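You operate a simulated robot arm through the tools that you are given. There is no shell and no other tool. Be economical: measure what you need, move in short steps, check, and stop when the job is done.

The job below is to be done with a simulated two-armed robot. You get a single attempt, and the scene is never put back.

## Task
Band tube 59 to the one in the banding machine at soft pull.
Fine: load it with the power off; pull knob at soft, clamp both tubes, pull the band lever, power off at the end.

It is judged by the outcome, as a careful person would: the job done as asked, and still so three seconds after it is handed in. It fails if anything else is knocked over, pushed out of place, dropped, spilled or broken.

## Robot
Two 7-joint arms with two-finger parallel grippers on one trunk, on a base that drives. Base frame: it is fixed to the floor where the robot stands at the start and does not move with it; the origin is under the middle of the robot, x ahead of it, y to its left, z up. Readings come in mm, degrees, newtons and seconds.
The left shoulder is at the start at [70, 163, 1145], the right one opposite. With the tool pointing down near the work surface each hand reaches from about 380 to 880 mm from the robot's upright axis, wherever it stands, measured 20 degrees to its own side. Places, roughly: band lever [1600, 0, 900]; bed of the banding machine [1200, 100, 800]; clamp lever [1400, 0, 900]; power knob [1000, 0, 900]; pull knob [1000, 100, 900]. Payload 3.43 kg a hand.
Tool frame (each hand has its own): the origin (TCP) lies between the finger pads and is the grasp point; the fingertips stand 34 mm ahead of it; z points along the fingers, y is the line along which they close. Largest opening 128 mm; finger width 24, thickness 12; the body of the gripper, 48 by 130 mm, starts 96 mm behind the TCP.
Orientation is that of the tool frame in the base frame, as [roll, pitch, yaw] about the fixed x, y, z axes, in that order (R = Rz(yaw) Ry(pitch) Rx(roll)). With the fingers straight down and closing along the base's y, the tool's x points along the base's -x, its y along +y and its z along -z.

## Interface
- The arms move only by the tool arm_command. It takes "left_deltas", "right_deltas" or both (then of equal length, played together; a hand with none holds still); each is a list of rows, each an object (a shift or turn left out is 0, a gripper value left out holds the last) with "delta_pos": the shift along the tool's x, y, z in mm, a list of three; "turn": the turn, a rotation vector about the tool's x, y, z in degrees, a list of three. In form: [{"delta_pos": [tx, ty, tz], "turn": [ax, ay, az]}, ...]. A call has 1 to 12 rows; each row shifts and turns the commanded pose from where the row before left it, along the tool's axes as they then stand. "left_gripper" and "right_gripper" are, for a hand that has rows, the gripper command, from -1 (shut) to 1 (fully open), values between in proportion, set as the call begins (left out, the last holds). Each row takes 0.2 s and may step no farther than 50 mm and 8.6 degrees from the row before; otherwise, or with a gripper value out of range, the whole call is refused. Where a pose cannot be reached the arm comes as near as it can. A force on the tool above 40 N (or 10 N above the force at the start of the call, whichever is more), or a blocked arm, ends the call early, and 0.2 s more pass. Each finger travels about 153 mm/s and halts on what it meets, pressing with about 28 N; the grip force reading is that of the motor and also rises with nothing between the fingers. The clock runs only during rows and for 0.2 s after the last one: add rows that do not move to give the fingers time. It gives the time, the measured TCP pose, the force on the tool (base axes), the opening and the grip force at its end, in the units of the frame above (readings bear some noise), with the torque about the TCP (base axes, N m) and any sound that the robot's microphone picked up.
- Cameras (640 x 400 px; columns grow to the right, rows downward): "scene" is now at [129.3, -10.9, 1354.4]; the picture's right is [-0.24, -0.97, 0.00], its down [-0.76, 0.19, -0.62] and it looks along [0.60, -0.15, -0.79] (base axes); focal length 214 px, centre (320, 200). "left" rides on the left gripper at [76, 11, -160] in its tool frame; the picture's right is [-0.15, 0.99, 0.00], its down [-0.88, -0.13, -0.46] and it looks along [-0.45, -0.07, 0.89] (tool axes); focal length 234 px, centre (320, 200). "right" rides on the right gripper at [76, -11, -160] in its tool frame; the picture's right is [0.15, 0.99, 0.00], its down [-0.88, 0.13, -0.46] and it looks along [-0.45, 0.07, 0.89] (tool axes); focal length 234 px, centre (320, 200). There is no depth. A picture from a camera that has moved, and an enlarged one, comes with that camera's place and axes in the base frame and with its lens. The place of the scene camera against the robot may be out by one fixed shift of up to 18 mm in any direction.
- grab_frame(camera): a new picture of that camera. It takes no simulated time.
- move_column(by): slides the trunk up (or, below 0, down) by that many mm; the arms and the scene camera ride with it, the base frame stays. It gives what a move gives, with no picture.
- steer(legs): drives the robot by 1 to 6 legs, each [ahead, left, turn to the left] in mm, mm and degrees, along the robot's own axes; the way and the turn of a leg run together, so that a leg with both is an arc; at most 1500 mm and 180 degrees a leg. The arms and the cameras ride along, it lands a little off, and it stops where it bumps. It gives what a move gives.
- turn_head(pan, tilt): turns the head with the scene camera to pan (to the left, within 86 degrees either way) and tilt (down, from -29 to 69), counted from straight ahead of the robot. It gives what a move gives.
- enlarge(camera, box): a new picture of the part [left, top, right, bottom] of that camera's present view, enlarged. It takes no simulated time.
- close_job(): hands the job in; it is judged then, once.

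Go step by step. Nothing tells you exact positions but the pictures and the camera data: compare them with the known pose of the tool, close in by small moves and look again before you grip or let go. The budget is 120 turns and 100 pictures, counting those below and the enlarged ones. Unless the task says otherwise, let go and move clear before handing in, and close with one line.

The tools are called after "Emit:" by a JSON object that holds its "api" and its "payload". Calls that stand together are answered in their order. arm_command: Moves the arms, as the interface text tells. Its arguments: {"type":"object","properties":{"left_deltas":{"type":"array","items":{"type":"object","properties":{"delta_pos":{"type":"array","items":{"type":"number"}},"turn":{"type":"array","items":{"type":"number"}}}}},"left_gripper":{"type":"number"},"right_deltas":{"type":"array","items":{"type":"object","properties":{"delta_pos":{"type":"array","items":{"type":"number"}},"turn":{"type":"array","items":{"type":"number"}}}}},"right_gripper":{"type":"number"}},"required":[]} The other tools are called the same way: move_column (by) slides the trunk up or down; steer (legs) drives the base; turn_head (pan, tilt) turns the head that bears the scene camera; grab_frame (camera) takes a picture; enlarge (camera, box) takes an enlarged picture of a part of a camera's view; close_job () hands the job in.

At the start:

```text
clock: 0.0
left_eef_pos: [65.8, 257.0, 411.2]
left_tcp_rot: [179.0, 5.2, 167.6]
left_ft_force: [-0.4, -0.3, 0.2]
left_ft_torque: [-0.02, -0.01, -0.01]
left_width: 128.1
left_grasp_force: 0.0
right_eef_pos: [568.7, -194.5, 1239.3]
right_tcp_rot: [180.0, 0.1, 180.0]
right_ft_force: [0.1, 0.2, 0.1]
right_ft_torque: [-0.03, -0.01, 0.01]
right_width: 128.0
right_grasp_force: 0.1
trunk travel left (down, up): [-625.0, 315.0]
robot x, y, heading: [-2.3, -2.3, -0.1]
head pan, tilt: [-14.0, 52.0]
```

scene: 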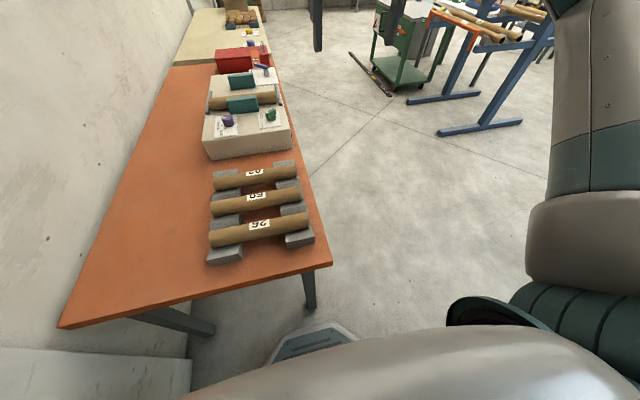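
right: 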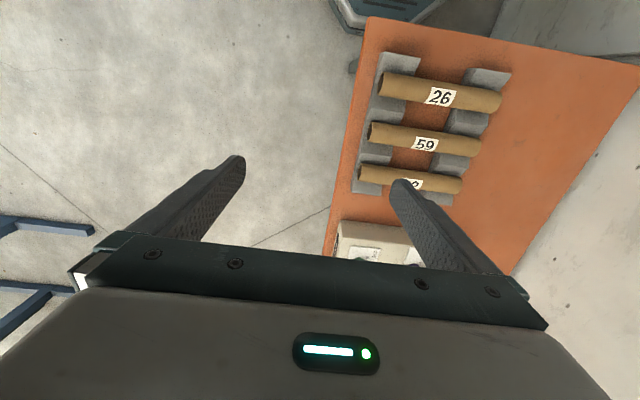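
left: 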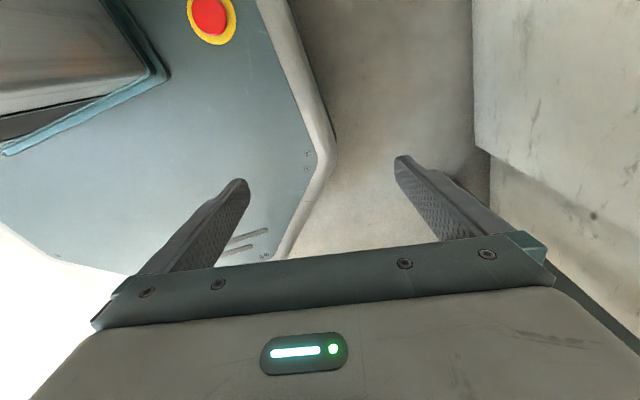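

I see tube 59 in the middle of the rack on the left-hand table, with the banding machine beyond it. First I look closer at both.

Emit:
{"api": "enlarge", "payload": {"camera": "scene", "box": [180, 40, 320, 165]}}

Emit:
{"api": "enlarge", "payload": {"camera": "scene", "box": [190, 150, 340, 270]}}

```text
3.20 times, centred on (250, 102) of scene
camera zoom: at [129.3, -10.9, 1354.4], right [-0.24, -0.97, 0.0], down [-0.76, 0.19, -0.62], along [0.6, -0.15, -0.79], focal length 686 px, centre (544, 512)
```

zoom: 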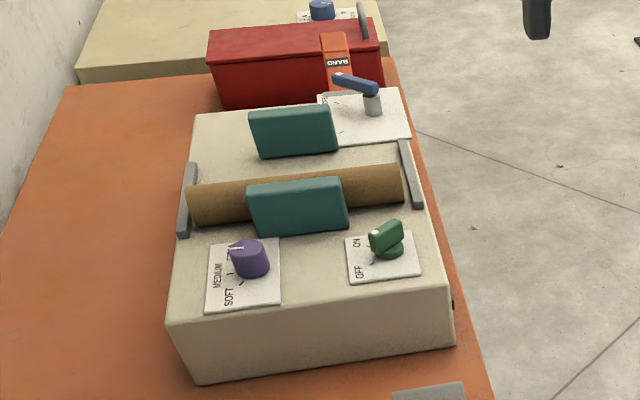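

```text
3.33 times, centred on (265, 210) of scene
camera zoom: at [129.3, -10.9, 1354.4], right [-0.24, -0.97, 0.0], down [-0.76, 0.19, -0.62], along [0.6, -0.15, -0.79], focal length 715 px, centre (503, 167)
```

zoom: 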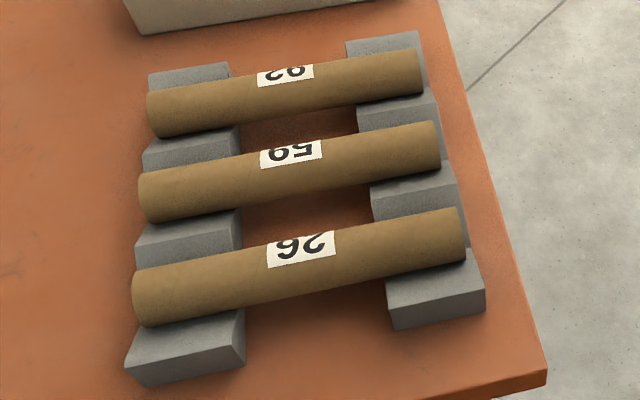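

The table's open side is at about y = -100 and the floor to its right is clear. I'll drive right, turn to face the table, and look at the machine head-on.

Emit:
{"api": "steer", "payload": {"legs": [[0, -620, 0], [900, 0, 0], [0, 0, 90]]}}

Emit:
{"api": "turn_head", "payload": {"pan": -15, "tilt": 45}}

Emit:
{"api": "grab_frame", "payload": {"camera": "scene"}}

```text
clock: 11.7
left_eef_pos: [640.0, -551.1, 410.6]
left_tcp_rot: [179.1, 5.1, -100.1]
left_ft_force: [0.1, -0.2, 0.2]
left_ft_torque: [0.06, -0.02, -0.02]
left_width: 128.2
left_grasp_force: 0.1
right_eef_pos: [1071.1, -32.7, 1238.8]
right_tcp_rot: [-179.9, 0.0, -87.6]
right_ft_force: [0.7, -0.4, -0.6]
right_ft_torque: [-0.02, 0.01, -0.01]
right_width: 128.2
right_grasp_force: 0.1
trunk travel left (down, up): [-625.0, 315.0]
robot x, y, heading: [902.3, -607.0, 92.5]
head pan, tilt: [-14.0, 52.0]
```

```text
clock: 12.3
left_eef_pos: [639.2, -550.8, 411.1]
left_tcp_rot: [179.1, 5.2, -100.1]
left_ft_force: [0.2, 1.1, -0.1]
left_ft_torque: [-0.02, -0.03, 0.0]
left_width: 128.0
left_grasp_force: 0.0
right_eef_pos: [1070.0, -32.1, 1238.4]
right_tcp_rot: [-180.0, 0.0, -87.7]
right_ft_force: [0.1, -0.9, -1.3]
right_ft_torque: [-0.01, -0.01, -0.01]
right_width: 127.9
right_grasp_force: 0.0
trunk travel left (down, up): [-625.0, 315.0]
robot x, y, heading: [898.6, -607.4, 92.1]
head pan, tilt: [-15.0, 45.0]
```

```text
94 pictures are left
camera scene: at [921.0, -471.1, 1363.9], right [0.98, -0.22, 0.0], down [-0.16, -0.69, -0.71], along [0.16, 0.69, -0.71], focal length 214 px, centre (320, 200)
```

scene: 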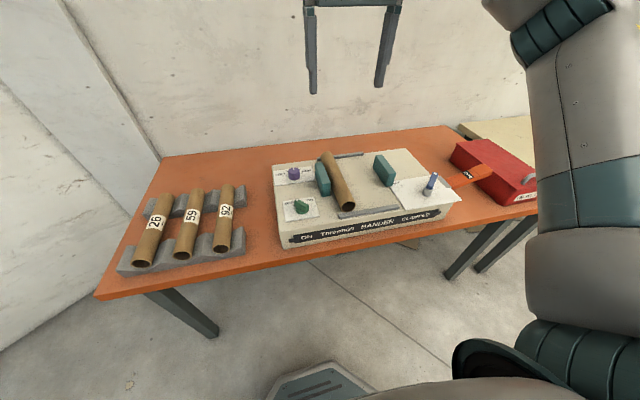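

Emit:
{"api": "enlarge", "payload": {"camera": "scene", "box": [260, 130, 400, 250]}}

Emit:
{"api": "enlarge", "payload": {"camera": "scene", "box": [370, 120, 540, 240]}}

```text
3.33 times, centred on (330, 190) of scene
camera zoom: at [921.0, -471.1, 1363.9], right [0.98, -0.22, 0.0], down [-0.16, -0.69, -0.71], along [0.16, 0.69, -0.71], focal length 715 px, centre (287, 233)
```

zoom: 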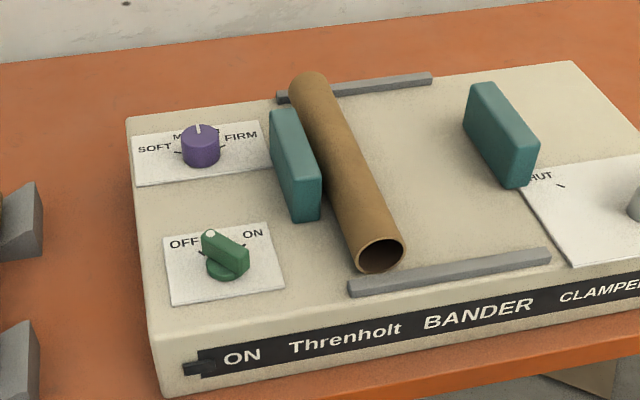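

```text
3.33 times, centred on (455, 180) of scene
camera zoom: at [921.0, -471.1, 1363.9], right [0.98, -0.22, 0.0], down [-0.16, -0.69, -0.71], along [0.16, 0.69, -0.71], focal length 715 px, centre (-130, 267)
```

zoom: 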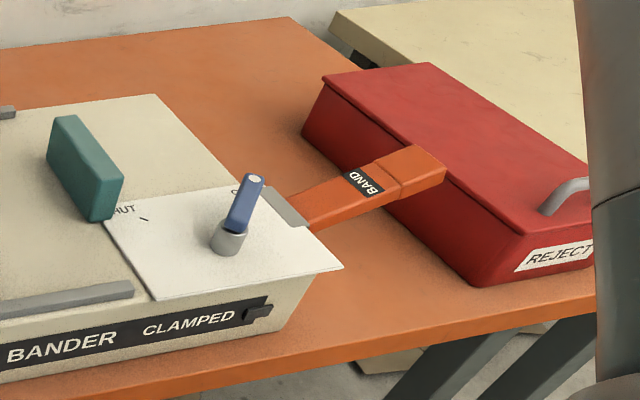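

The power knob's mark seems to be at OFF, and the pull knob is at MEDIUM. The second tube goes beside the loaded one between the jaws. I'll use the right wrist camera to see the machine from above.

Emit:
{"api": "grab_frame", "payload": {"camera": "right"}}

Emit:
{"api": "turn_head", "payload": {"pan": -45, "tilt": 40}}

Emit:
{"api": "grab_frame", "payload": {"camera": "scene"}}

```text
91 pictures are left
camera right: at [1084.1, -107.1, 1397.8], right [-0.98, -0.19, 0.0], down [-0.17, 0.87, 0.46], along [-0.08, 0.45, -0.89], focal length 234 px, centre (320, 200)
```

right: 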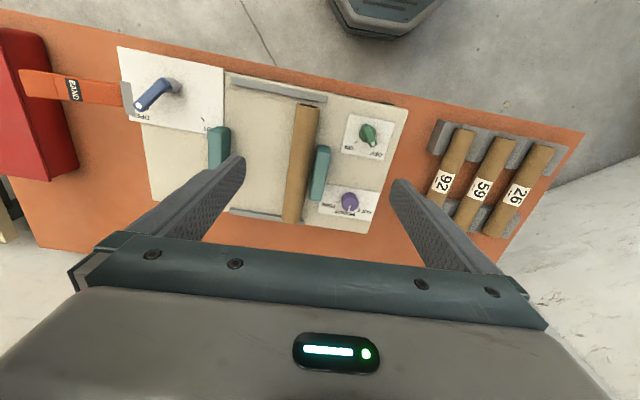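

```text
clock: 13.3
left_eef_pos: [639.9, -550.7, 411.0]
left_tcp_rot: [179.1, 5.2, -100.2]
left_ft_force: [-0.1, -0.5, 0.5]
left_ft_torque: [0.01, 0.01, 0.02]
left_width: 128.2
left_grasp_force: 0.1
right_eef_pos: [1071.2, -32.3, 1239.3]
right_tcp_rot: [180.0, 0.1, -87.7]
right_ft_force: [-0.6, -0.3, -0.2]
right_ft_torque: [0.01, 0.01, 0.01]
right_width: 128.0
right_grasp_force: 0.0
trunk travel left (down, up): [-625.0, 315.0]
robot x, y, heading: [894.8, -610.7, 92.3]
head pan, tilt: [-45.0, 40.0]
```

```text
90 pictures are left
camera scene: at [960.8, -487.8, 1371.2], right [0.74, -0.68, 0.0], down [-0.44, -0.47, -0.77], along [0.52, 0.56, -0.64], focal length 214 px, centre (320, 200)
```

scene: 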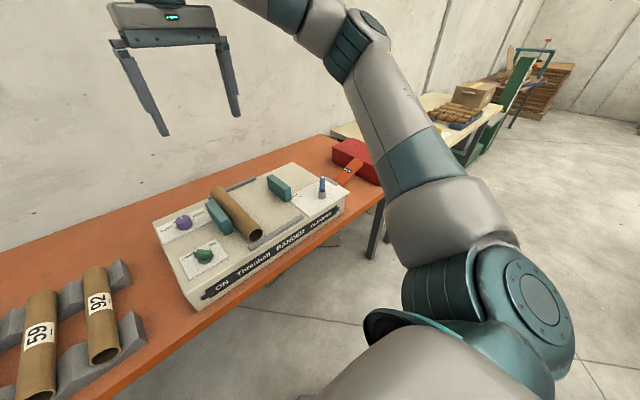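

The second tube belongs beside the first, against the left jaw. I'll bring the left arm forward and up, clear of the table edge, levelling it as it goes.

Emit:
{"api": "arm_command", "payload": {"left_deltas": [{"delta_pos": [-45, 0, 0], "turn": [0, 1.3, -2.5]}, {"delta_pos": [-45, 0, 0], "turn": [0, 1.3, -2.5]}, {"delta_pos": [-45, 0, -10], "turn": [0, 1.3, -2.5]}, {"delta_pos": [-45, 0, -20], "turn": [0, 1.3, -2.5]}, {"delta_pos": [-30, 0, -40]}, {"delta_pos": [0, 0, -50]}, {"delta_pos": [0, 0, -50]}, {"delta_pos": [0, 0, -50]}, {"delta_pos": [0, 0, -50]}, {"delta_pos": [0, 0, -50]}, {"delta_pos": [0, 0, -50]}, {"delta_pos": [0, 0, -50]}]}}

```text
clock: 15.9
left_eef_pos: [666.0, -261.2, 788.0]
left_tcp_rot: [179.6, -0.2, -90.1]
left_ft_force: [0.4, -0.4, -0.1]
left_ft_torque: [0.01, -0.03, 0.02]
left_width: 128.3
left_grasp_force: 0.0
left hand out of reach, approached as far as the arm can: row 9, 10, 11, 12
right_eef_pos: [1070.4, -30.2, 1238.1]
right_tcp_rot: [179.9, 0.0, -87.7]
right_ft_force: [0.7, 0.0, -0.6]
right_ft_torque: [0.0, -0.01, -0.01]
right_width: 128.0
right_grasp_force: 0.0
trunk travel left (down, up): [-625.0, 315.0]
robot x, y, heading: [898.6, -608.0, 92.4]
head pan, tilt: [-45.0, 40.0]
```

The arm folds up at this height, so I'll raise the trunk to lift the hand above the table, then reach forward.

Emit:
{"api": "move_column", "payload": {"by": 250}}

Emit:
{"api": "arm_command", "payload": {"left_deltas": [{"delta_pos": [-50, 0, 0]}, {"delta_pos": [-50, 0, 0]}, {"delta_pos": [-50, 0, 0]}, {"delta_pos": [-50, 0, 0]}, {"delta_pos": [-20, 10, 0]}, {"delta_pos": [0, 0, 0]}]}}

Emit:
{"api": "grab_frame", "payload": {"camera": "left"}}

```text
clock: 18.5
left_eef_pos: [667.0, -261.1, 1034.9]
left_tcp_rot: [179.5, 0.0, -90.0]
left_ft_force: [0.3, 0.1, -0.8]
left_ft_torque: [-0.04, -0.05, 0.01]
left_width: 128.0
left_grasp_force: 0.1
right_eef_pos: [1070.1, -32.2, 1488.7]
right_tcp_rot: [-179.9, -0.1, -87.8]
right_ft_force: [-0.4, 0.1, -0.7]
right_ft_torque: [0.03, 0.0, -0.01]
right_width: 128.0
right_grasp_force: 0.0
trunk travel left (down, up): [-875.0, 65.0]
robot x, y, heading: [898.8, -608.1, 92.3]
head pan, tilt: [-45.0, 40.0]
```

```text
clock: 19.9
left_eef_pos: [656.1, -40.4, 1035.2]
left_tcp_rot: [179.5, 0.1, -90.1]
left_ft_force: [-1.3, -0.8, -0.6]
left_ft_torque: [0.0, -0.02, 0.03]
left_width: 128.4
left_grasp_force: 0.0
right_eef_pos: [1070.9, -33.0, 1489.5]
right_tcp_rot: [179.9, 0.0, -87.6]
right_ft_force: [0.4, 0.4, -0.2]
right_ft_torque: [0.0, 0.01, 0.01]
right_width: 128.2
right_grasp_force: 0.1
trunk travel left (down, up): [-875.0, 65.0]
robot x, y, heading: [897.1, -610.3, 92.2]
head pan, tilt: [-45.0, 40.0]
```

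```text
89 pictures are left
camera left: at [646.2, -115.6, 1196.2], right [-0.99, 0.15, 0.01], down [0.13, 0.88, 0.45], along [0.06, 0.45, -0.89], focal length 234 px, centre (320, 200)
```

left: 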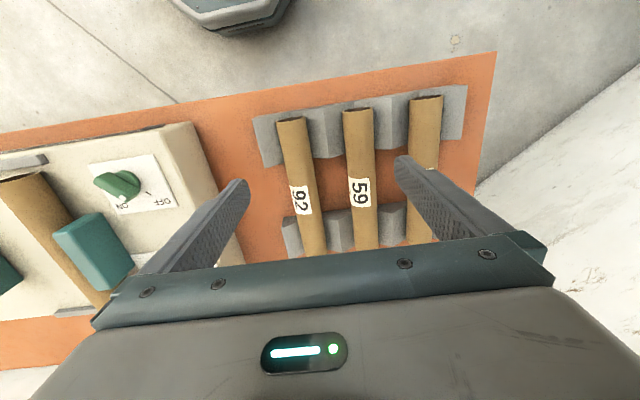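

The power knob's mark needs a closer look, as do the tubes.

Emit:
{"api": "enlarge", "payload": {"camera": "left", "box": [70, 140, 200, 230]}}

Emit:
{"api": "enlarge", "payload": {"camera": "left", "box": [240, 70, 480, 260]}}

```text
4.44 times, centred on (135, 185) of left
camera zoom: at [646.2, -115.6, 1196.2], right [-0.99, 0.15, 0.01], down [0.13, 0.88, 0.45], along [0.06, 0.45, -0.89], focal length 1041 px, centre (1142, 267)
```

zoom: 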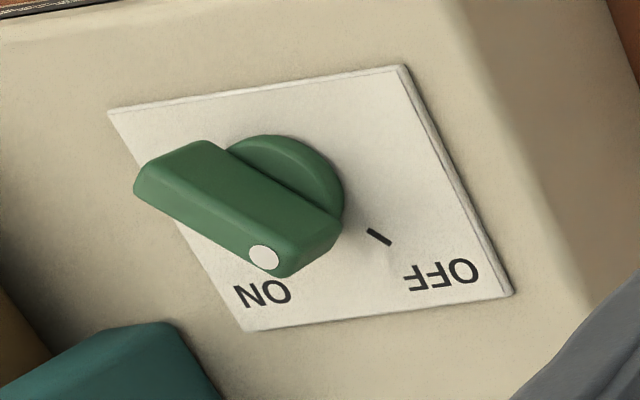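

```text
2.11 times, centred on (360, 165) of left
camera zoom: at [646.2, -115.6, 1196.2], right [-0.99, 0.15, 0.01], down [0.13, 0.88, 0.45], along [0.06, 0.45, -0.89], focal length 493 px, centre (236, 274)
```

zoom: 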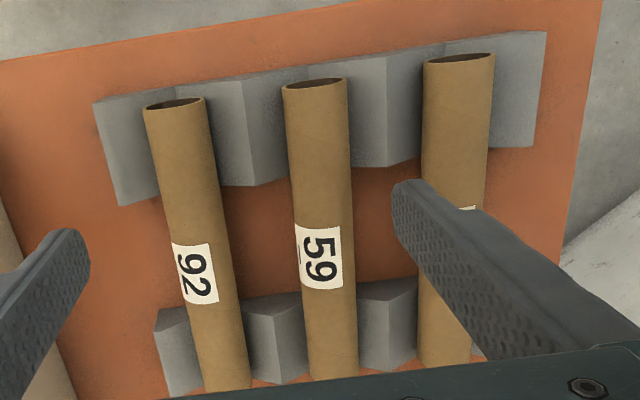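

Power is OFF. Tube 59 lies along y at about x = 598, y centre about 60. I move above it and recheck.

Emit:
{"api": "arm_command", "payload": {"left_deltas": [{"delta_pos": [-45, 29, 0]}, {"delta_pos": [-45, 29, 0]}, {"delta_pos": [-10, 0, 40]}, {"delta_pos": [0, 0, 40]}, {"delta_pos": [0, 0, 30]}, {"delta_pos": [0, 0, 0]}], "left_gripper": 0.45}}

Emit:
{"api": "grab_frame", "payload": {"camera": "left"}}

```text
refused: row 1 steps farther than a row can; nothing moved
```

```text
86 pictures are left
camera left: at [646.2, -115.6, 1196.2], right [-0.99, 0.15, 0.01], down [0.13, 0.88, 0.45], along [0.06, 0.45, -0.89], focal length 234 px, centre (320, 200)
```

left: 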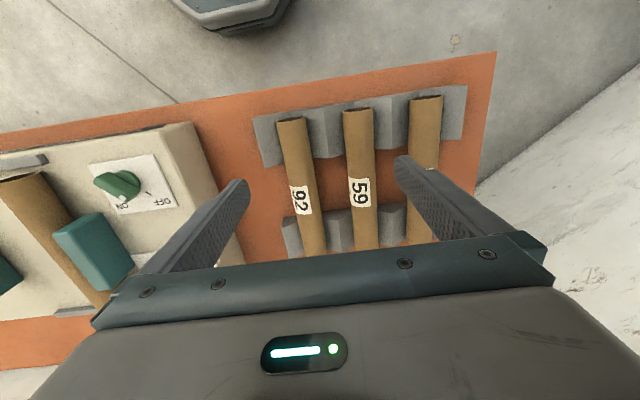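

The step was too long; I resend it in smaller steps.

Emit:
{"api": "arm_command", "payload": {"left_deltas": [{"delta_pos": [-35, 20, 0]}, {"delta_pos": [-35, 20, 0]}, {"delta_pos": [-30, 18, 0]}, {"delta_pos": [0, 0, 40]}, {"delta_pos": [0, 0, 40]}, {"delta_pos": [0, 0, 30]}, {"delta_pos": [0, 0, 0]}], "left_gripper": 0.45}}

Emit:
{"api": "grab_frame", "payload": {"camera": "left"}}

```text
clock: 21.5
left_eef_pos: [597.5, 58.4, 926.2]
left_tcp_rot: [179.6, 0.0, -90.1]
left_ft_force: [-0.4, -0.4, -0.1]
left_ft_torque: [-0.01, -0.04, -0.02]
left_width: 92.7
left_grasp_force: 0.1
right_eef_pos: [1069.3, -31.0, 1489.0]
right_tcp_rot: [-180.0, 0.1, -87.7]
right_ft_force: [0.5, 0.3, -0.2]
right_ft_torque: [-0.01, -0.01, -0.01]
right_width: 128.2
right_grasp_force: 0.0
trunk travel left (down, up): [-875.0, 65.0]
robot x, y, heading: [902.2, -606.3, 92.6]
head pan, tilt: [-45.0, 40.0]
```

```text
85 pictures are left
camera left: at [587.7, -16.3, 1086.1], right [-0.99, 0.15, 0.01], down [0.13, 0.88, 0.45], along [0.06, 0.45, -0.89], focal length 234 px, centre (320, 200)
```

left: 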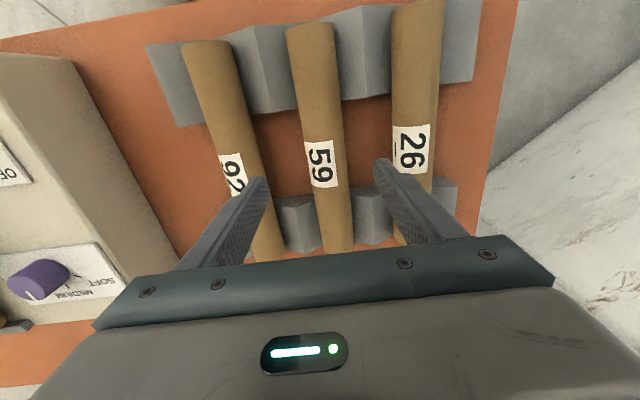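

Tube 59 sits midway between the fingers; its top is at roughly z = 815. I go down further and check.

Emit:
{"api": "arm_command", "payload": {"left_deltas": [{"delta_pos": [0, 0, 40]}, {"delta_pos": [0, 0, 35]}, {"delta_pos": [0, 0, 0]}]}}

Emit:
{"api": "grab_frame", "payload": {"camera": "left"}}

```text
clock: 22.3
left_eef_pos: [597.1, 59.0, 850.3]
left_tcp_rot: [179.4, 0.0, -90.0]
left_ft_force: [0.3, -0.6, -0.2]
left_ft_torque: [-0.02, -0.05, -0.01]
left_width: 92.7
left_grasp_force: 0.0
right_eef_pos: [1071.5, -31.9, 1489.3]
right_tcp_rot: [-179.9, 0.0, -87.7]
right_ft_force: [0.0, -0.9, -0.1]
right_ft_torque: [0.04, -0.03, 0.02]
right_width: 128.0
right_grasp_force: 0.1
trunk travel left (down, up): [-875.0, 65.0]
robot x, y, heading: [898.0, -609.4, 92.4]
head pan, tilt: [-45.0, 40.0]
```

```text
84 pictures are left
camera left: at [587.4, -17.2, 1011.1], right [-0.99, 0.15, 0.01], down [0.13, 0.88, 0.45], along [0.06, 0.45, -0.89], focal length 234 px, centre (320, 200)
```

left: 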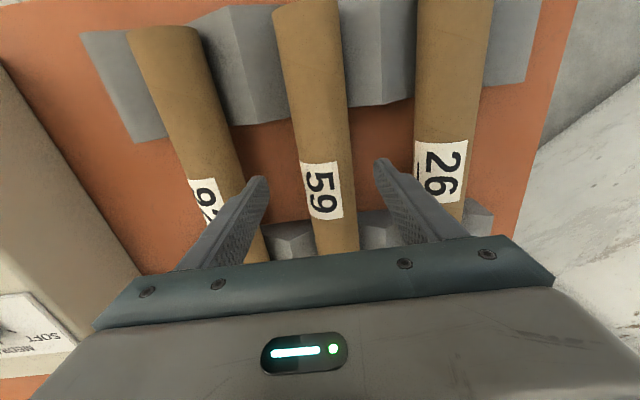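

Tube top is about z = 806, radius about 20, and its middle is at y = 72. I go down to TCP z = 801 and close.

Emit:
{"api": "arm_command", "payload": {"left_deltas": [{"delta_pos": [-13, 0, 0]}, {"delta_pos": [0, 0, 25]}, {"delta_pos": [0, 0, 24]}, {"delta_pos": [0, 0, 0]}]}}

Emit:
{"api": "arm_command", "payload": {"left_deltas": [{}, {}, {}, {}], "left_gripper": -0.8}}

Emit:
{"api": "grab_frame", "payload": {"camera": "left"}}

```text
clock: 23.3
left_eef_pos: [596.6, 73.9, 803.0]
left_tcp_rot: [179.5, 0.0, -90.0]
left_ft_force: [0.8, -0.5, -1.0]
left_ft_torque: [0.04, 0.03, 0.01]
left_width: 92.7
left_grasp_force: 0.1
right_eef_pos: [1071.7, -31.6, 1489.4]
right_tcp_rot: [-180.0, -0.1, -87.7]
right_ft_force: [0.1, 1.0, 1.1]
right_ft_torque: [-0.02, -0.03, 0.05]
right_width: 128.1
right_grasp_force: 0.1
trunk travel left (down, up): [-875.0, 65.0]
robot x, y, heading: [900.9, -611.0, 92.3]
head pan, tilt: [-45.0, 40.0]
```

```text
clock: 24.3
left_eef_pos: [594.5, 73.0, 804.0]
left_tcp_rot: [179.5, 0.0, -89.9]
left_ft_force: [-4.1, 0.3, 4.1]
left_ft_torque: [-0.01, 0.05, 0.03]
left_width: 48.9
left_grasp_force: 28.1
right_eef_pos: [1070.0, -32.1, 1488.6]
right_tcp_rot: [180.0, 0.0, -87.7]
right_ft_force: [0.4, 0.1, -0.1]
right_ft_torque: [0.03, -0.01, 0.03]
right_width: 127.9
right_grasp_force: 0.1
trunk travel left (down, up): [-875.0, 65.0]
robot x, y, heading: [899.2, -610.4, 92.1]
head pan, tilt: [-45.0, 40.0]
```

```text
83 pictures are left
camera left: at [585.8, -2.8, 963.4], right [-0.99, 0.15, 0.01], down [0.13, 0.88, 0.45], along [0.06, 0.45, -0.89], focal length 234 px, centre (320, 200)
```

left: 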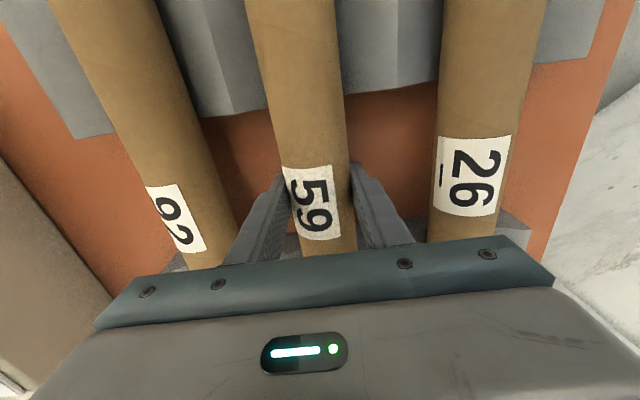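

Gripped at 49 mm width. I lift it straight up to about z = 1000 and check the hold.

Emit:
{"api": "arm_command", "payload": {"left_deltas": [{"delta_pos": [0, 0, -15]}, {"delta_pos": [0, 0, -30]}, {"delta_pos": [0, 0, -45]}, {"delta_pos": [0, 0, -45]}, {"delta_pos": [0, 0, -45]}, {}]}}

Emit:
{"api": "grab_frame", "payload": {"camera": "left"}}

Emit:
{"api": "turn_head", "payload": {"pan": 0, "tilt": 40}}

Emit:
{"api": "grab_frame", "payload": {"camera": "scene"}}

```text
clock: 25.7
left_eef_pos: [596.9, 75.7, 982.5]
left_tcp_rot: [179.6, 0.0, -90.0]
left_ft_force: [-0.1, 0.1, -1.3]
left_ft_torque: [0.0, 0.01, -0.01]
left_width: 48.8
left_grasp_force: 28.2
right_eef_pos: [1071.7, -30.8, 1488.1]
right_tcp_rot: [180.0, 0.0, -87.7]
right_ft_force: [-1.4, 0.1, -0.1]
right_ft_torque: [0.04, 0.01, -0.02]
right_width: 128.0
right_grasp_force: 0.0
trunk travel left (down, up): [-875.0, 65.0]
robot x, y, heading: [899.8, -609.6, 92.4]
head pan, tilt: [-45.0, 40.0]
```

```text
82 pictures are left
camera left: at [587.7, -1.8, 1142.6], right [-0.99, 0.15, 0.01], down [0.13, 0.88, 0.45], along [0.06, 0.45, -0.89], focal length 234 px, centre (320, 200)
```

left: 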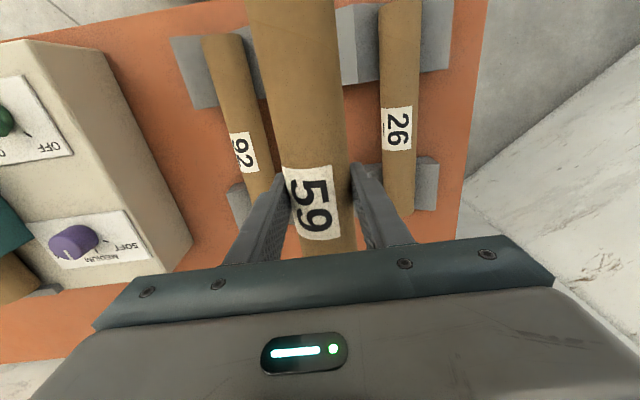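

```text
clock: 26.8
left_eef_pos: [597.4, 73.3, 982.5]
left_tcp_rot: [179.5, -0.1, -90.0]
left_ft_force: [-0.1, 0.0, -1.3]
left_ft_torque: [0.0, -0.01, 0.0]
left_width: 48.8
left_grasp_force: 28.2
right_eef_pos: [1072.8, -32.0, 1488.0]
right_tcp_rot: [179.9, 0.0, -87.8]
right_ft_force: [0.3, 0.4, -0.3]
right_ft_torque: [0.03, 0.02, -0.01]
right_width: 127.9
right_grasp_force: 0.0
trunk travel left (down, up): [-875.0, 65.0]
robot x, y, heading: [899.2, -606.3, 92.2]
head pan, tilt: [0.0, 40.0]
```

```text
81 pictures are left
camera scene: at [899.8, -465.0, 1621.2], right [1.0, 0.04, 0.0], down [0.03, -0.64, -0.77], along [-0.03, 0.77, -0.64], focal length 214 px, centre (320, 200)
```

scene: 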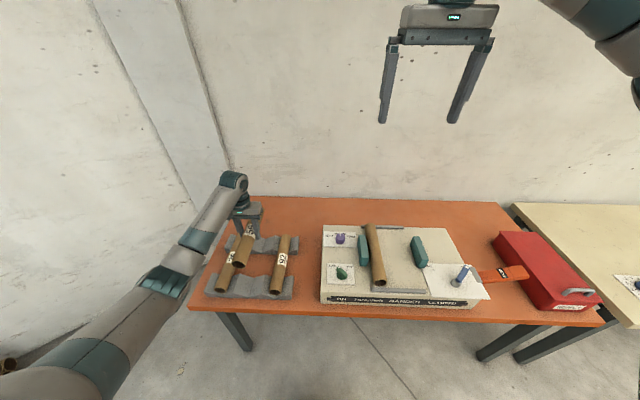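

The tube is held level. With it held high above the machine, I drive the base sideways so the left arm comes over the bed.

Emit:
{"api": "steer", "payload": {"legs": [[0, -440, -2.2]]}}

Emit:
{"api": "grab_frame", "payload": {"camera": "left"}}

Emit:
{"api": "grab_frame", "payload": {"camera": "scene"}}

```text
clock: 29.5
left_eef_pos: [1064.2, 93.8, 982.4]
left_tcp_rot: [179.6, 0.0, -92.4]
left_ft_force: [0.2, 0.1, -0.6]
left_ft_torque: [-0.02, -0.03, 0.03]
left_width: 48.9
left_grasp_force: 27.7
right_eef_pos: [1531.3, -30.3, 1487.9]
right_tcp_rot: [-179.9, 0.0, -90.2]
right_ft_force: [-0.9, 0.4, 0.4]
right_ft_torque: [-0.02, 0.03, 0.04]
right_width: 128.0
right_grasp_force: 0.1
trunk travel left (down, up): [-875.0, 65.0]
robot x, y, heading: [1336.2, -599.7, 90.2]
head pan, tilt: [0.0, 40.0]
```

```text
80 pictures are left
camera left: at [1050.5, 19.1, 1142.0], right [-0.98, 0.19, 0.01], down [0.17, 0.87, 0.45], along [0.08, 0.45, -0.89], focal length 234 px, centre (320, 200)
```

left: 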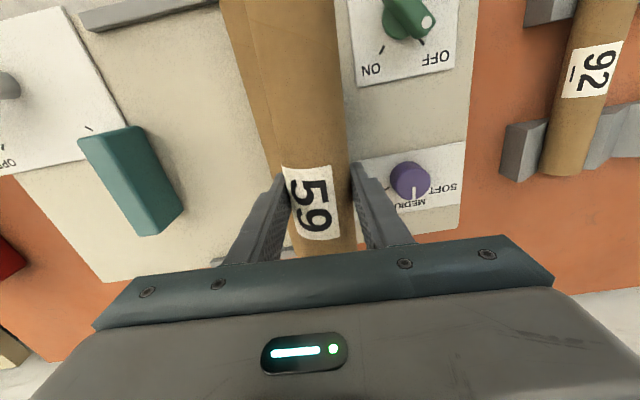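

```text
79 pictures are left
camera scene: at [1342.0, -456.5, 1621.2], right [1.0, 0.0, 0.0], down [0.0, -0.64, -0.77], along [0.0, 0.77, -0.64], focal length 214 px, centre (320, 200)
```

scene: 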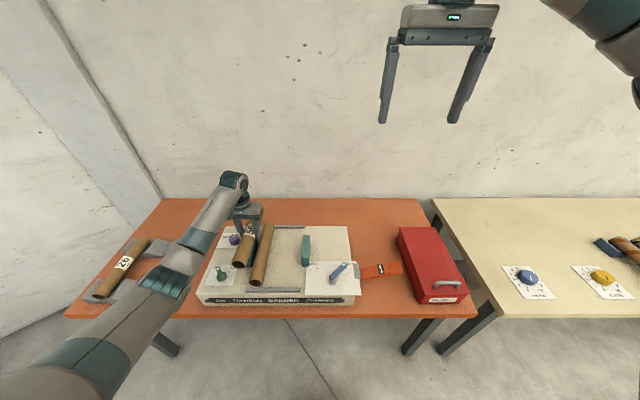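

Emit:
{"api": "enlarge", "payload": {"camera": "scene", "box": [190, 210, 370, 320]}}

Emit:
{"api": "enlarge", "payload": {"camera": "scene", "box": [320, 215, 480, 315]}}

```text
3.56 times, centred on (280, 265) of scene
camera zoom: at [1342.0, -456.5, 1621.2], right [1.0, 0.0, 0.0], down [0.0, -0.64, -0.77], along [0.0, 0.77, -0.64], focal length 763 px, centre (462, -31)
```

zoom: 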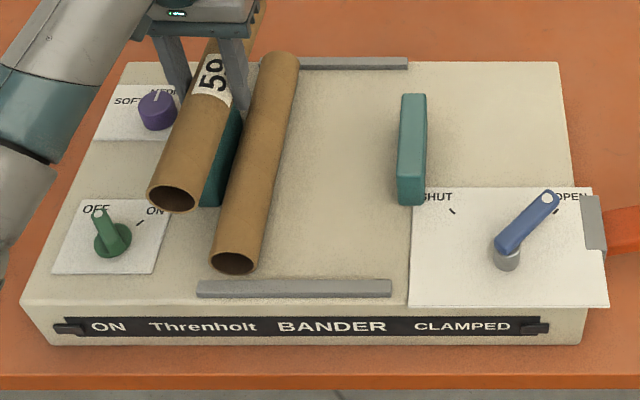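

```text
4.00 times, centred on (400, 265) of scene
camera zoom: at [1342.0, -456.5, 1621.2], right [1.0, 0.0, 0.0], down [0.0, -0.64, -0.77], along [0.0, 0.77, -0.64], focal length 858 px, centre (0, -60)
```

zoom: 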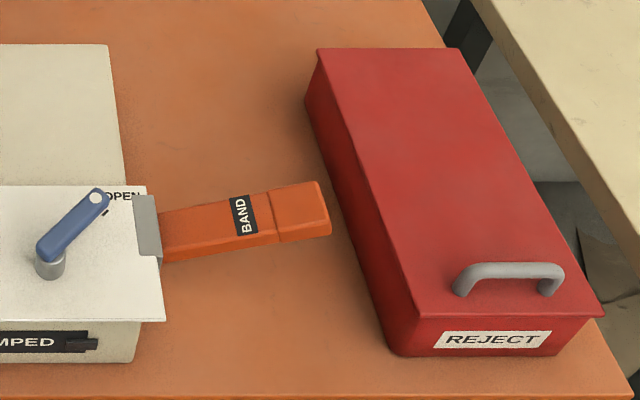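

The bed has generous room between the loaded tube and the right jaw. I square up the held tube and bring it above that gap, then look again.

Emit:
{"api": "arm_command", "payload": {"left_deltas": [{"delta_pos": [0, -45, 0], "turn": [0, 0, -1.2]}, {"delta_pos": [0, -45, 0], "turn": [0, 0, -1.2]}, {"delta_pos": [0, -15, 0]}, {}]}}

Emit:
{"api": "grab_frame", "payload": {"camera": "left"}}

Emit:
{"api": "enlarge", "payload": {"camera": "scene", "box": [190, 200, 370, 320]}}

Emit:
{"api": "enlarge", "payload": {"camera": "scene", "box": [360, 80, 480, 155]}}

```text
clock: 30.5
left_eef_pos: [1168.8, 90.1, 980.6]
left_tcp_rot: [179.5, 0.0, -89.9]
left_ft_force: [0.5, 0.2, -0.9]
left_ft_torque: [0.01, -0.01, -0.02]
left_width: 48.9
left_grasp_force: 28.0
right_eef_pos: [1532.6, -30.5, 1487.9]
right_tcp_rot: [180.0, 0.0, -90.1]
right_ft_force: [0.1, -0.8, -0.3]
right_ft_torque: [-0.01, -0.04, 0.0]
right_width: 127.9
right_grasp_force: 0.1
trunk travel left (down, up): [-875.0, 65.0]
robot x, y, heading: [1334.4, -598.2, 89.8]
head pan, tilt: [0.0, 40.0]
```

```text
76 pictures are left
camera left: at [1159.2, 15.2, 1141.2], right [-0.99, 0.15, 0.01], down [0.13, 0.88, 0.45], along [0.06, 0.45, -0.89], focal length 234 px, centre (320, 200)
```

left: 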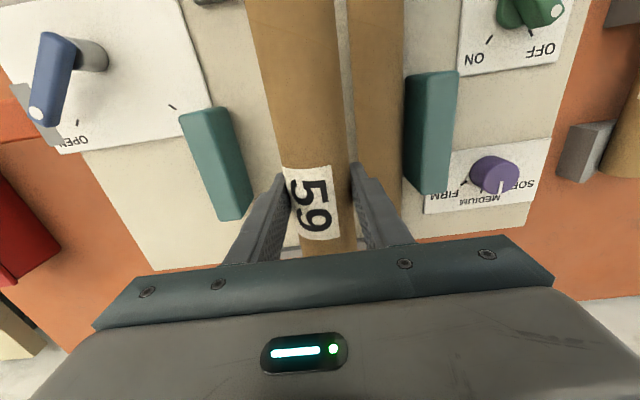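

```text
3.33 times, centred on (280, 260) of scene
camera zoom: at [1343.1, -456.6, 1621.2], right [1.0, 0.0, 0.0], down [0.0, -0.64, -0.77], along [0.0, 0.77, -0.64], focal length 715 px, centre (453, 0)
```

zoom: 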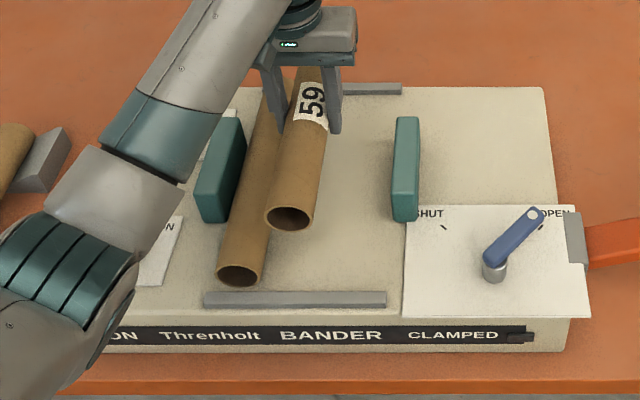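

```text
5.33 times, centred on (420, 118) of scene
camera zoom: at [1343.1, -456.6, 1621.2], right [1.0, 0.0, 0.0], down [0.0, -0.64, -0.77], along [0.0, 0.77, -0.64], focal length 1144 px, centre (-213, 640)
```

zoom: 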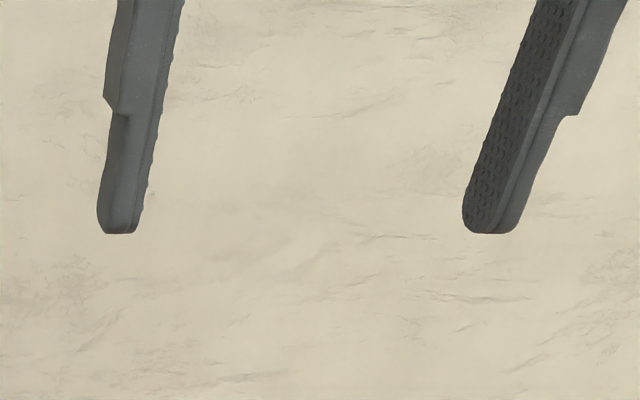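

Calibrating against the gripper gives: loaded tube centre at x≈1097, bed z≈843, right jaw face x≈1260. I lower tube 59 at x≈1167 partway and check the end clearances to the rails.

Emit:
{"api": "arm_command", "payload": {"left_deltas": [{"delta_pos": [0, 2, 40]}, {"delta_pos": [0, 0, 35]}, {}]}}

Emit:
{"api": "enlarge", "payload": {"camera": "scene", "box": [230, 210, 320, 300]}}

Emit:
{"api": "grab_frame", "payload": {"camera": "left"}}

```text
clock: 31.3
left_eef_pos: [1167.1, 92.5, 906.6]
left_tcp_rot: [179.4, -0.1, -90.0]
left_ft_force: [0.1, 0.9, -1.1]
left_ft_torque: [0.02, 0.0, -0.02]
left_width: 49.1
left_grasp_force: 27.9
right_eef_pos: [1534.2, -31.1, 1489.2]
right_tcp_rot: [179.9, 0.0, -90.0]
right_ft_force: [0.8, -0.7, -0.7]
right_ft_torque: [0.01, 0.0, 0.0]
right_width: 128.2
right_grasp_force: 0.0
trunk travel left (down, up): [-875.0, 65.0]
robot x, y, heading: [1338.5, -599.7, 89.7]
head pan, tilt: [0.0, 40.0]
```

```text
4.44 times, centred on (275, 255) of scene
camera zoom: at [1344.0, -456.8, 1621.2], right [1.0, 0.0, 0.0], down [0.0, -0.64, -0.77], along [0.0, 0.77, -0.64], focal length 953 px, centre (520, -44)
```

zoom: 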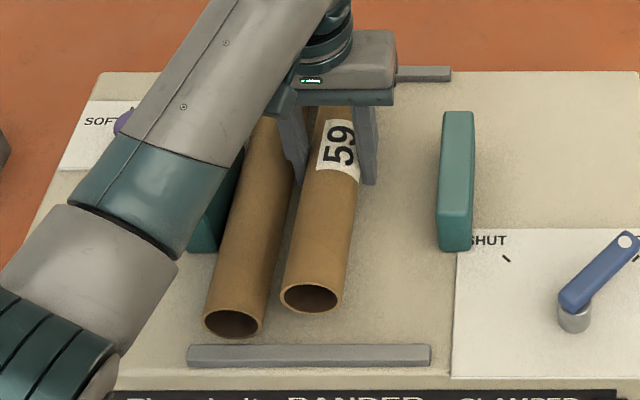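

```text
72 pictures are left
camera left: at [1157.6, 15.4, 1067.3], right [-0.99, 0.15, 0.01], down [0.13, 0.88, 0.46], along [0.06, 0.45, -0.89], focal length 234 px, centre (320, 200)
```

left: 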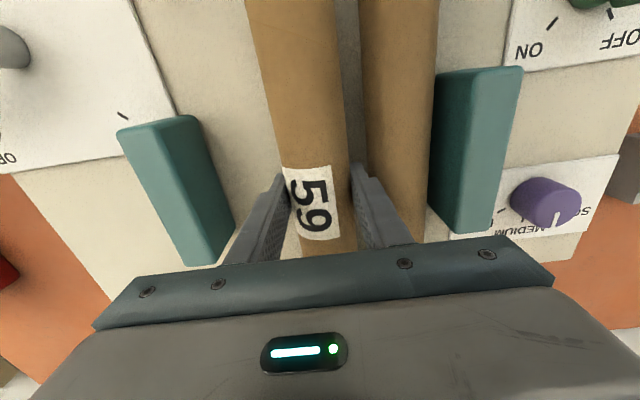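

The ends line up with the loaded tube within a few mm. I shift 8 mm away from the loaded tube for finger clearance and lower gently to contact.

Emit:
{"api": "arm_command", "payload": {"left_deltas": [{"delta_pos": [3, -8, 0]}, {"delta_pos": [0, 0, 12]}, {"delta_pos": [0, 0, 6]}, {}]}}

Emit:
{"api": "enlarge", "payload": {"camera": "scene", "box": [230, 210, 320, 300]}}

Emit:
{"api": "grab_frame", "payload": {"camera": "left"}}

```text
clock: 32.3
left_eef_pos: [1175.2, 87.8, 888.5]
left_tcp_rot: [179.5, 0.0, -90.0]
left_ft_force: [0.5, -0.2, -0.5]
left_ft_torque: [0.01, -0.03, 0.01]
left_width: 49.1
left_grasp_force: 28.0
right_eef_pos: [1533.3, -30.7, 1487.8]
right_tcp_rot: [179.9, 0.0, -90.0]
right_ft_force: [0.5, 0.1, 0.5]
right_ft_torque: [-0.01, 0.0, -0.02]
right_width: 128.0
right_grasp_force: 0.1
trunk travel left (down, up): [-875.0, 65.0]
robot x, y, heading: [1337.7, -598.0, 89.9]
head pan, tilt: [0.0, 40.0]
```

```text
4.44 times, centred on (275, 255) of scene
camera zoom: at [1343.9, -456.6, 1621.2], right [1.0, 0.0, 0.0], down [0.0, -0.64, -0.77], along [0.0, 0.77, -0.64], focal length 953 px, centre (520, -44)
```

zoom: 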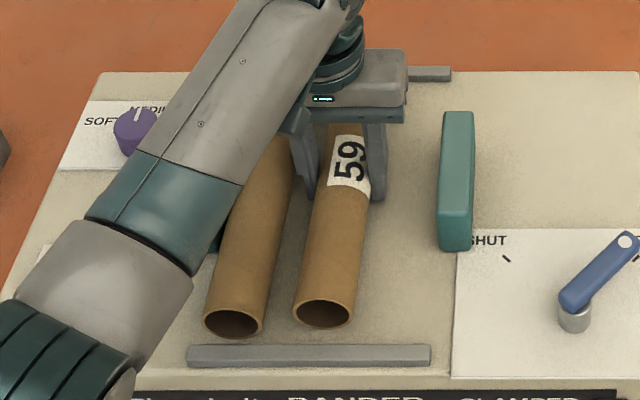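

```text
70 pictures are left
camera left: at [1165.5, 12.5, 1048.5], right [-0.99, 0.15, 0.01], down [0.13, 0.88, 0.45], along [0.06, 0.45, -0.89], focal length 234 px, centre (320, 200)
```

left: 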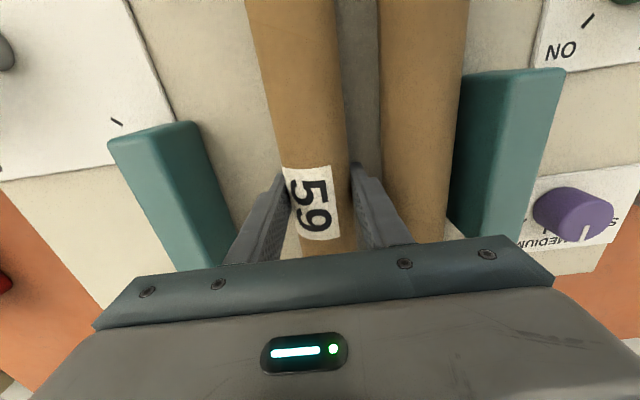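

Clear on both sides. I lower in small steps until contact.

Emit:
{"api": "arm_command", "payload": {"left_deltas": [{"delta_pos": [0, 0, 4]}, {"delta_pos": [0, 0, 3]}, {}]}}

Emit:
{"api": "arm_command", "payload": {"left_deltas": [{"delta_pos": [0, 0, 2]}, {"delta_pos": [0, 0, 2]}, {}]}}

```text
clock: 33.1
left_eef_pos: [1174.5, 88.5, 882.9]
left_tcp_rot: [179.6, 0.4, -90.0]
left_ft_force: [-2.2, 0.9, 18.4]
left_ft_torque: [-0.68, -0.37, -0.17]
left_width: 49.0
left_grasp_force: 28.1
right_eef_pos: [1533.0, -32.4, 1490.3]
right_tcp_rot: [-180.0, 0.1, -90.1]
right_ft_force: [0.1, 0.2, 0.2]
right_ft_torque: [-0.01, -0.04, -0.01]
right_width: 128.0
right_grasp_force: 0.0
trunk travel left (down, up): [-875.0, 65.0]
robot x, y, heading: [1337.9, -593.9, 89.8]
head pan, tilt: [0.0, 40.0]
```

```text
clock: 33.7
left_eef_pos: [1174.2, 88.8, 885.1]
left_tcp_rot: [179.8, 0.6, -90.0]
left_ft_force: [-1.2, -15.3, 23.7]
left_ft_torque: [-0.77, -0.7, -0.48]
left_width: 48.9
left_grasp_force: 27.7
right_eef_pos: [1533.9, -35.0, 1490.3]
right_tcp_rot: [180.0, 0.2, -90.0]
right_ft_force: [0.0, 0.5, 0.3]
right_ft_torque: [-0.02, -0.03, 0.0]
right_width: 128.1
right_grasp_force: 0.1
trunk travel left (down, up): [-875.0, 65.0]
robot x, y, heading: [1338.8, -598.9, 89.9]
head pan, tilt: [0.0, 40.0]
stopped in row 3 (left hand): the force on the tool passed its limit at 42 N (the readings are from after the stop); the commanded pose is now the measured one
```

Contact at z≈884. I check whether the tube sits on the bed and not on a rail.

Emit:
{"api": "enlarge", "payload": {"camera": "scene", "box": [230, 210, 320, 300]}}

Emit:
{"api": "grab_frame", "payload": {"camera": "left"}}

```text
4.44 times, centred on (275, 255) of scene
camera zoom: at [1343.8, -461.2, 1621.5], right [1.0, 0.0, 0.0], down [0.0, -0.64, -0.77], along [0.0, 0.77, -0.64], focal length 953 px, centre (520, -44)
```

zoom: 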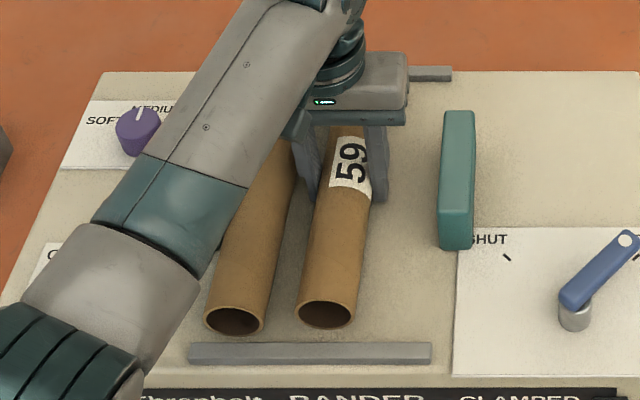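

```text
68 pictures are left
camera left: at [1164.8, 11.2, 1043.8], right [-0.99, 0.15, 0.01], down [0.13, 0.88, 0.46], along [0.06, 0.46, -0.89], focal length 234 px, centre (320, 200)
```

left: 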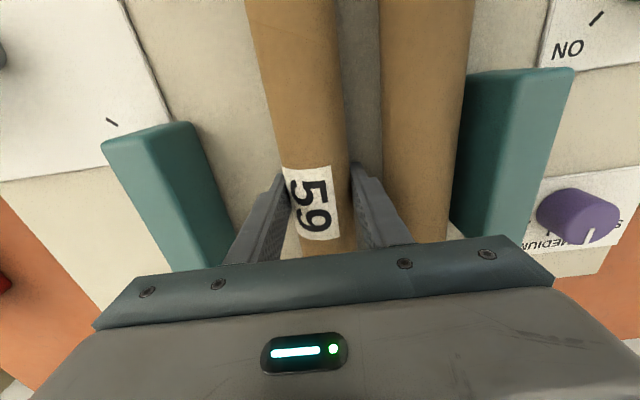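

It isn't on a rail as far as I can tell (contact is central), but the near end is about 8 mm deeper than the loaded tube's. I lift slightly, pull it 7 mm nearer, and set it down again.

Emit:
{"api": "arm_command", "payload": {"left_deltas": [{"delta_pos": [0, 0, -4]}, {"delta_pos": [7, 0, 0]}, {"delta_pos": [0, 0, 3]}, {}]}}

Emit:
{"api": "enlarge", "payload": {"camera": "scene", "box": [230, 210, 320, 300]}}

```text
clock: 34.7
left_eef_pos: [1174.7, 83.7, 883.2]
left_tcp_rot: [179.6, 0.8, -89.9]
left_ft_force: [-1.9, 9.6, 18.7]
left_ft_torque: [-0.15, -0.49, 0.28]
left_width: 49.0
left_grasp_force: 27.6
right_eef_pos: [1532.0, -31.2, 1489.6]
right_tcp_rot: [179.9, 0.0, -90.1]
right_ft_force: [-0.4, -0.5, 0.4]
right_ft_torque: [-0.04, 0.0, -0.01]
right_width: 128.0
right_grasp_force: 0.1
trunk travel left (down, up): [-875.0, 65.0]
robot x, y, heading: [1338.1, -599.1, 89.8]
head pan, tilt: [0.0, 40.0]
```

```text
4.44 times, centred on (275, 255) of scene
camera zoom: at [1343.8, -457.8, 1621.6], right [1.0, 0.0, 0.0], down [0.0, -0.64, -0.77], along [0.0, 0.77, -0.64], focal length 953 px, centre (520, -44)
```

zoom: 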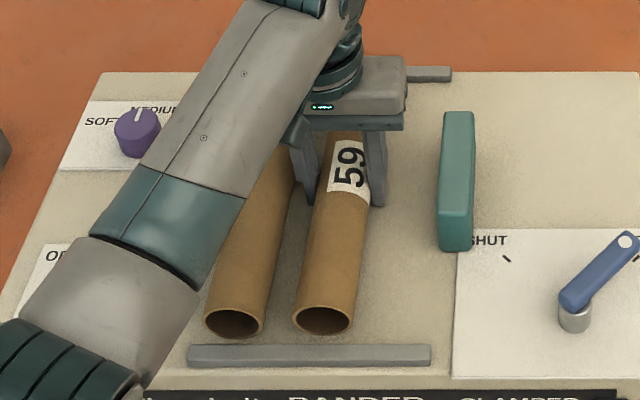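

Ends are aligned and it rests on the bed. I release by opening just a little.

Emit:
{"api": "arm_command", "payload": {"left_deltas": [{"delta_pos": [0, 0, -2]}, {}]}}

Emit:
{"api": "arm_command", "payload": {"left_deltas": [{}, {}], "left_gripper": -0.06}}

Emit:
{"api": "arm_command", "payload": {"left_deltas": [{"delta_pos": [0, 0, -10]}, {"delta_pos": [0, 0, -30]}, {"delta_pos": [0, 0, -35]}, {}]}}

Emit:
{"api": "grab_frame", "payload": {"camera": "left"}}

Emit:
{"api": "enlarge", "payload": {"camera": "scene", "box": [230, 210, 320, 300]}}

```text
clock: 35.3
left_eef_pos: [1174.5, 84.3, 884.3]
left_tcp_rot: [179.6, 0.5, -90.0]
left_ft_force: [-1.1, 9.8, 13.9]
left_ft_torque: [0.31, -0.39, 0.32]
left_width: 48.5
left_grasp_force: 28.1
right_eef_pos: [1533.0, -31.8, 1488.9]
right_tcp_rot: [180.0, 0.0, -90.1]
right_ft_force: [0.1, -0.2, -0.5]
right_ft_torque: [-0.01, 0.01, -0.03]
right_width: 128.0
right_grasp_force: 0.1
trunk travel left (down, up): [-875.0, 65.0]
robot x, y, heading: [1337.8, -596.5, 89.9]
head pan, tilt: [0.0, 40.0]
```

```text
clock: 35.9
left_eef_pos: [1172.1, 82.6, 884.3]
left_tcp_rot: [179.4, 0.4, -89.9]
left_ft_force: [-9.7, 7.4, 15.6]
left_ft_torque: [0.09, -0.19, 0.18]
left_width: 54.1
left_grasp_force: 0.2
right_eef_pos: [1533.6, -32.7, 1489.7]
right_tcp_rot: [-180.0, 0.0, -89.9]
right_ft_force: [0.5, 0.0, 0.8]
right_ft_torque: [-0.02, 0.04, 0.0]
right_width: 128.0
right_grasp_force: 0.1
trunk travel left (down, up): [-875.0, 65.0]
robot x, y, heading: [1334.8, -600.2, 89.9]
head pan, tilt: [0.0, 40.0]
```

```text
clock: 36.9
left_eef_pos: [1174.5, 83.1, 958.3]
left_tcp_rot: [179.6, 0.3, -89.9]
left_ft_force: [0.8, 0.5, -0.3]
left_ft_torque: [0.01, 0.01, -0.02]
left_width: 60.4
left_grasp_force: 0.1
right_eef_pos: [1533.3, -31.4, 1489.1]
right_tcp_rot: [180.0, 0.0, -90.1]
right_ft_force: [0.1, -0.6, 0.8]
right_ft_torque: [-0.03, 0.01, 0.01]
right_width: 128.3
right_grasp_force: 0.0
trunk travel left (down, up): [-875.0, 65.0]
robot x, y, heading: [1335.9, -601.5, 90.0]
head pan, tilt: [0.0, 40.0]
```

```text
66 pictures are left
camera left: at [1165.0, 6.2, 1118.2], right [-0.99, 0.15, 0.01], down [0.13, 0.88, 0.46], along [0.06, 0.46, -0.89], focal length 234 px, centre (320, 200)
```

left: 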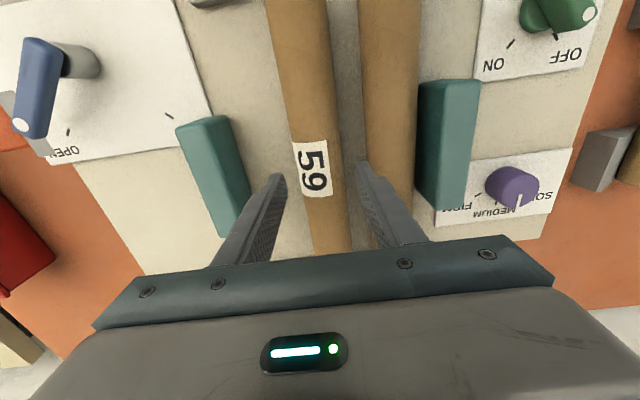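

```text
4.44 times, centred on (275, 255) of scene
camera zoom: at [1344.0, -456.2, 1621.2], right [1.0, 0.0, 0.0], down [0.0, -0.64, -0.77], along [0.0, 0.77, -0.64], focal length 953 px, centre (520, -44)
```

zoom: 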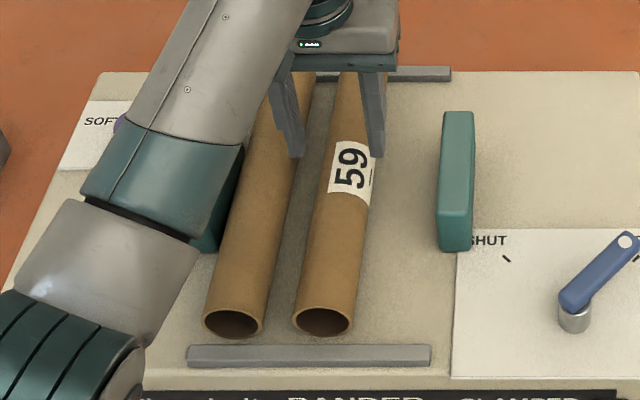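

Tube 59 is lying freely. I'll nudge it against the loaded tube with closed fingers from the right side.

Emit:
{"api": "arm_command", "payload": {"left_deltas": [{"delta_pos": [0, -30, 0]}, {"delta_pos": [0, -25, 0]}, {}, {}], "left_gripper": -1}}

Emit:
{"api": "arm_command", "payload": {"left_deltas": [{"delta_pos": [0, 0, 30]}, {"delta_pos": [0, 0, 26]}, {}]}}

Emit:
{"api": "grab_frame", "payload": {"camera": "left"}}

```text
clock: 37.9
left_eef_pos: [1229.8, 82.8, 958.0]
left_tcp_rot: [179.5, 0.3, -90.0]
left_ft_force: [-0.6, 0.0, 0.4]
left_ft_torque: [0.0, 0.01, -0.02]
left_width: 0.0
left_grasp_force: 27.8
right_eef_pos: [1533.0, -30.0, 1488.9]
right_tcp_rot: [180.0, 0.0, -90.1]
right_ft_force: [0.1, 0.4, 0.2]
right_ft_torque: [0.02, 0.02, -0.01]
right_width: 127.8
right_grasp_force: 0.0
trunk travel left (down, up): [-875.0, 65.0]
robot x, y, heading: [1336.5, -597.0, 90.1]
head pan, tilt: [0.0, 40.0]
```

```text
clock: 38.7
left_eef_pos: [1230.1, 84.0, 901.8]
left_tcp_rot: [179.5, 0.5, -90.0]
left_ft_force: [-0.3, 1.3, -0.6]
left_ft_torque: [0.02, -0.02, 0.01]
left_width: 0.0
left_grasp_force: 27.6
right_eef_pos: [1533.4, -30.4, 1488.4]
right_tcp_rot: [179.9, 0.0, -90.1]
right_ft_force: [0.1, 0.3, 0.3]
right_ft_torque: [-0.02, 0.01, 0.03]
right_width: 127.8
right_grasp_force: 0.0
trunk travel left (down, up): [-875.0, 65.0]
robot x, y, heading: [1337.9, -599.8, 89.9]
head pan, tilt: [0.0, 40.0]
```

```text
64 pictures are left
camera left: at [1220.0, 6.8, 1061.4], right [-0.99, 0.15, 0.01], down [0.13, 0.88, 0.46], along [0.06, 0.46, -0.89], focal length 234 px, centre (320, 200)
```

left: 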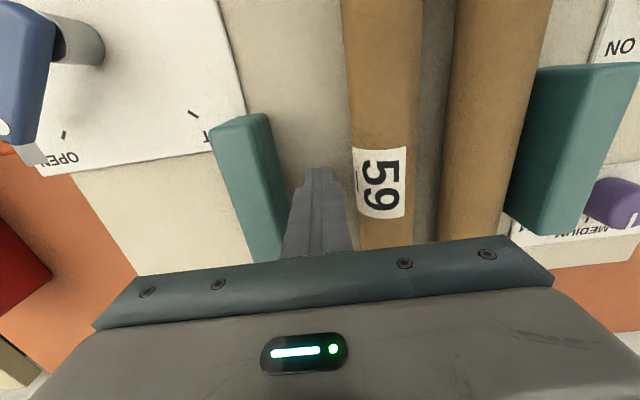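

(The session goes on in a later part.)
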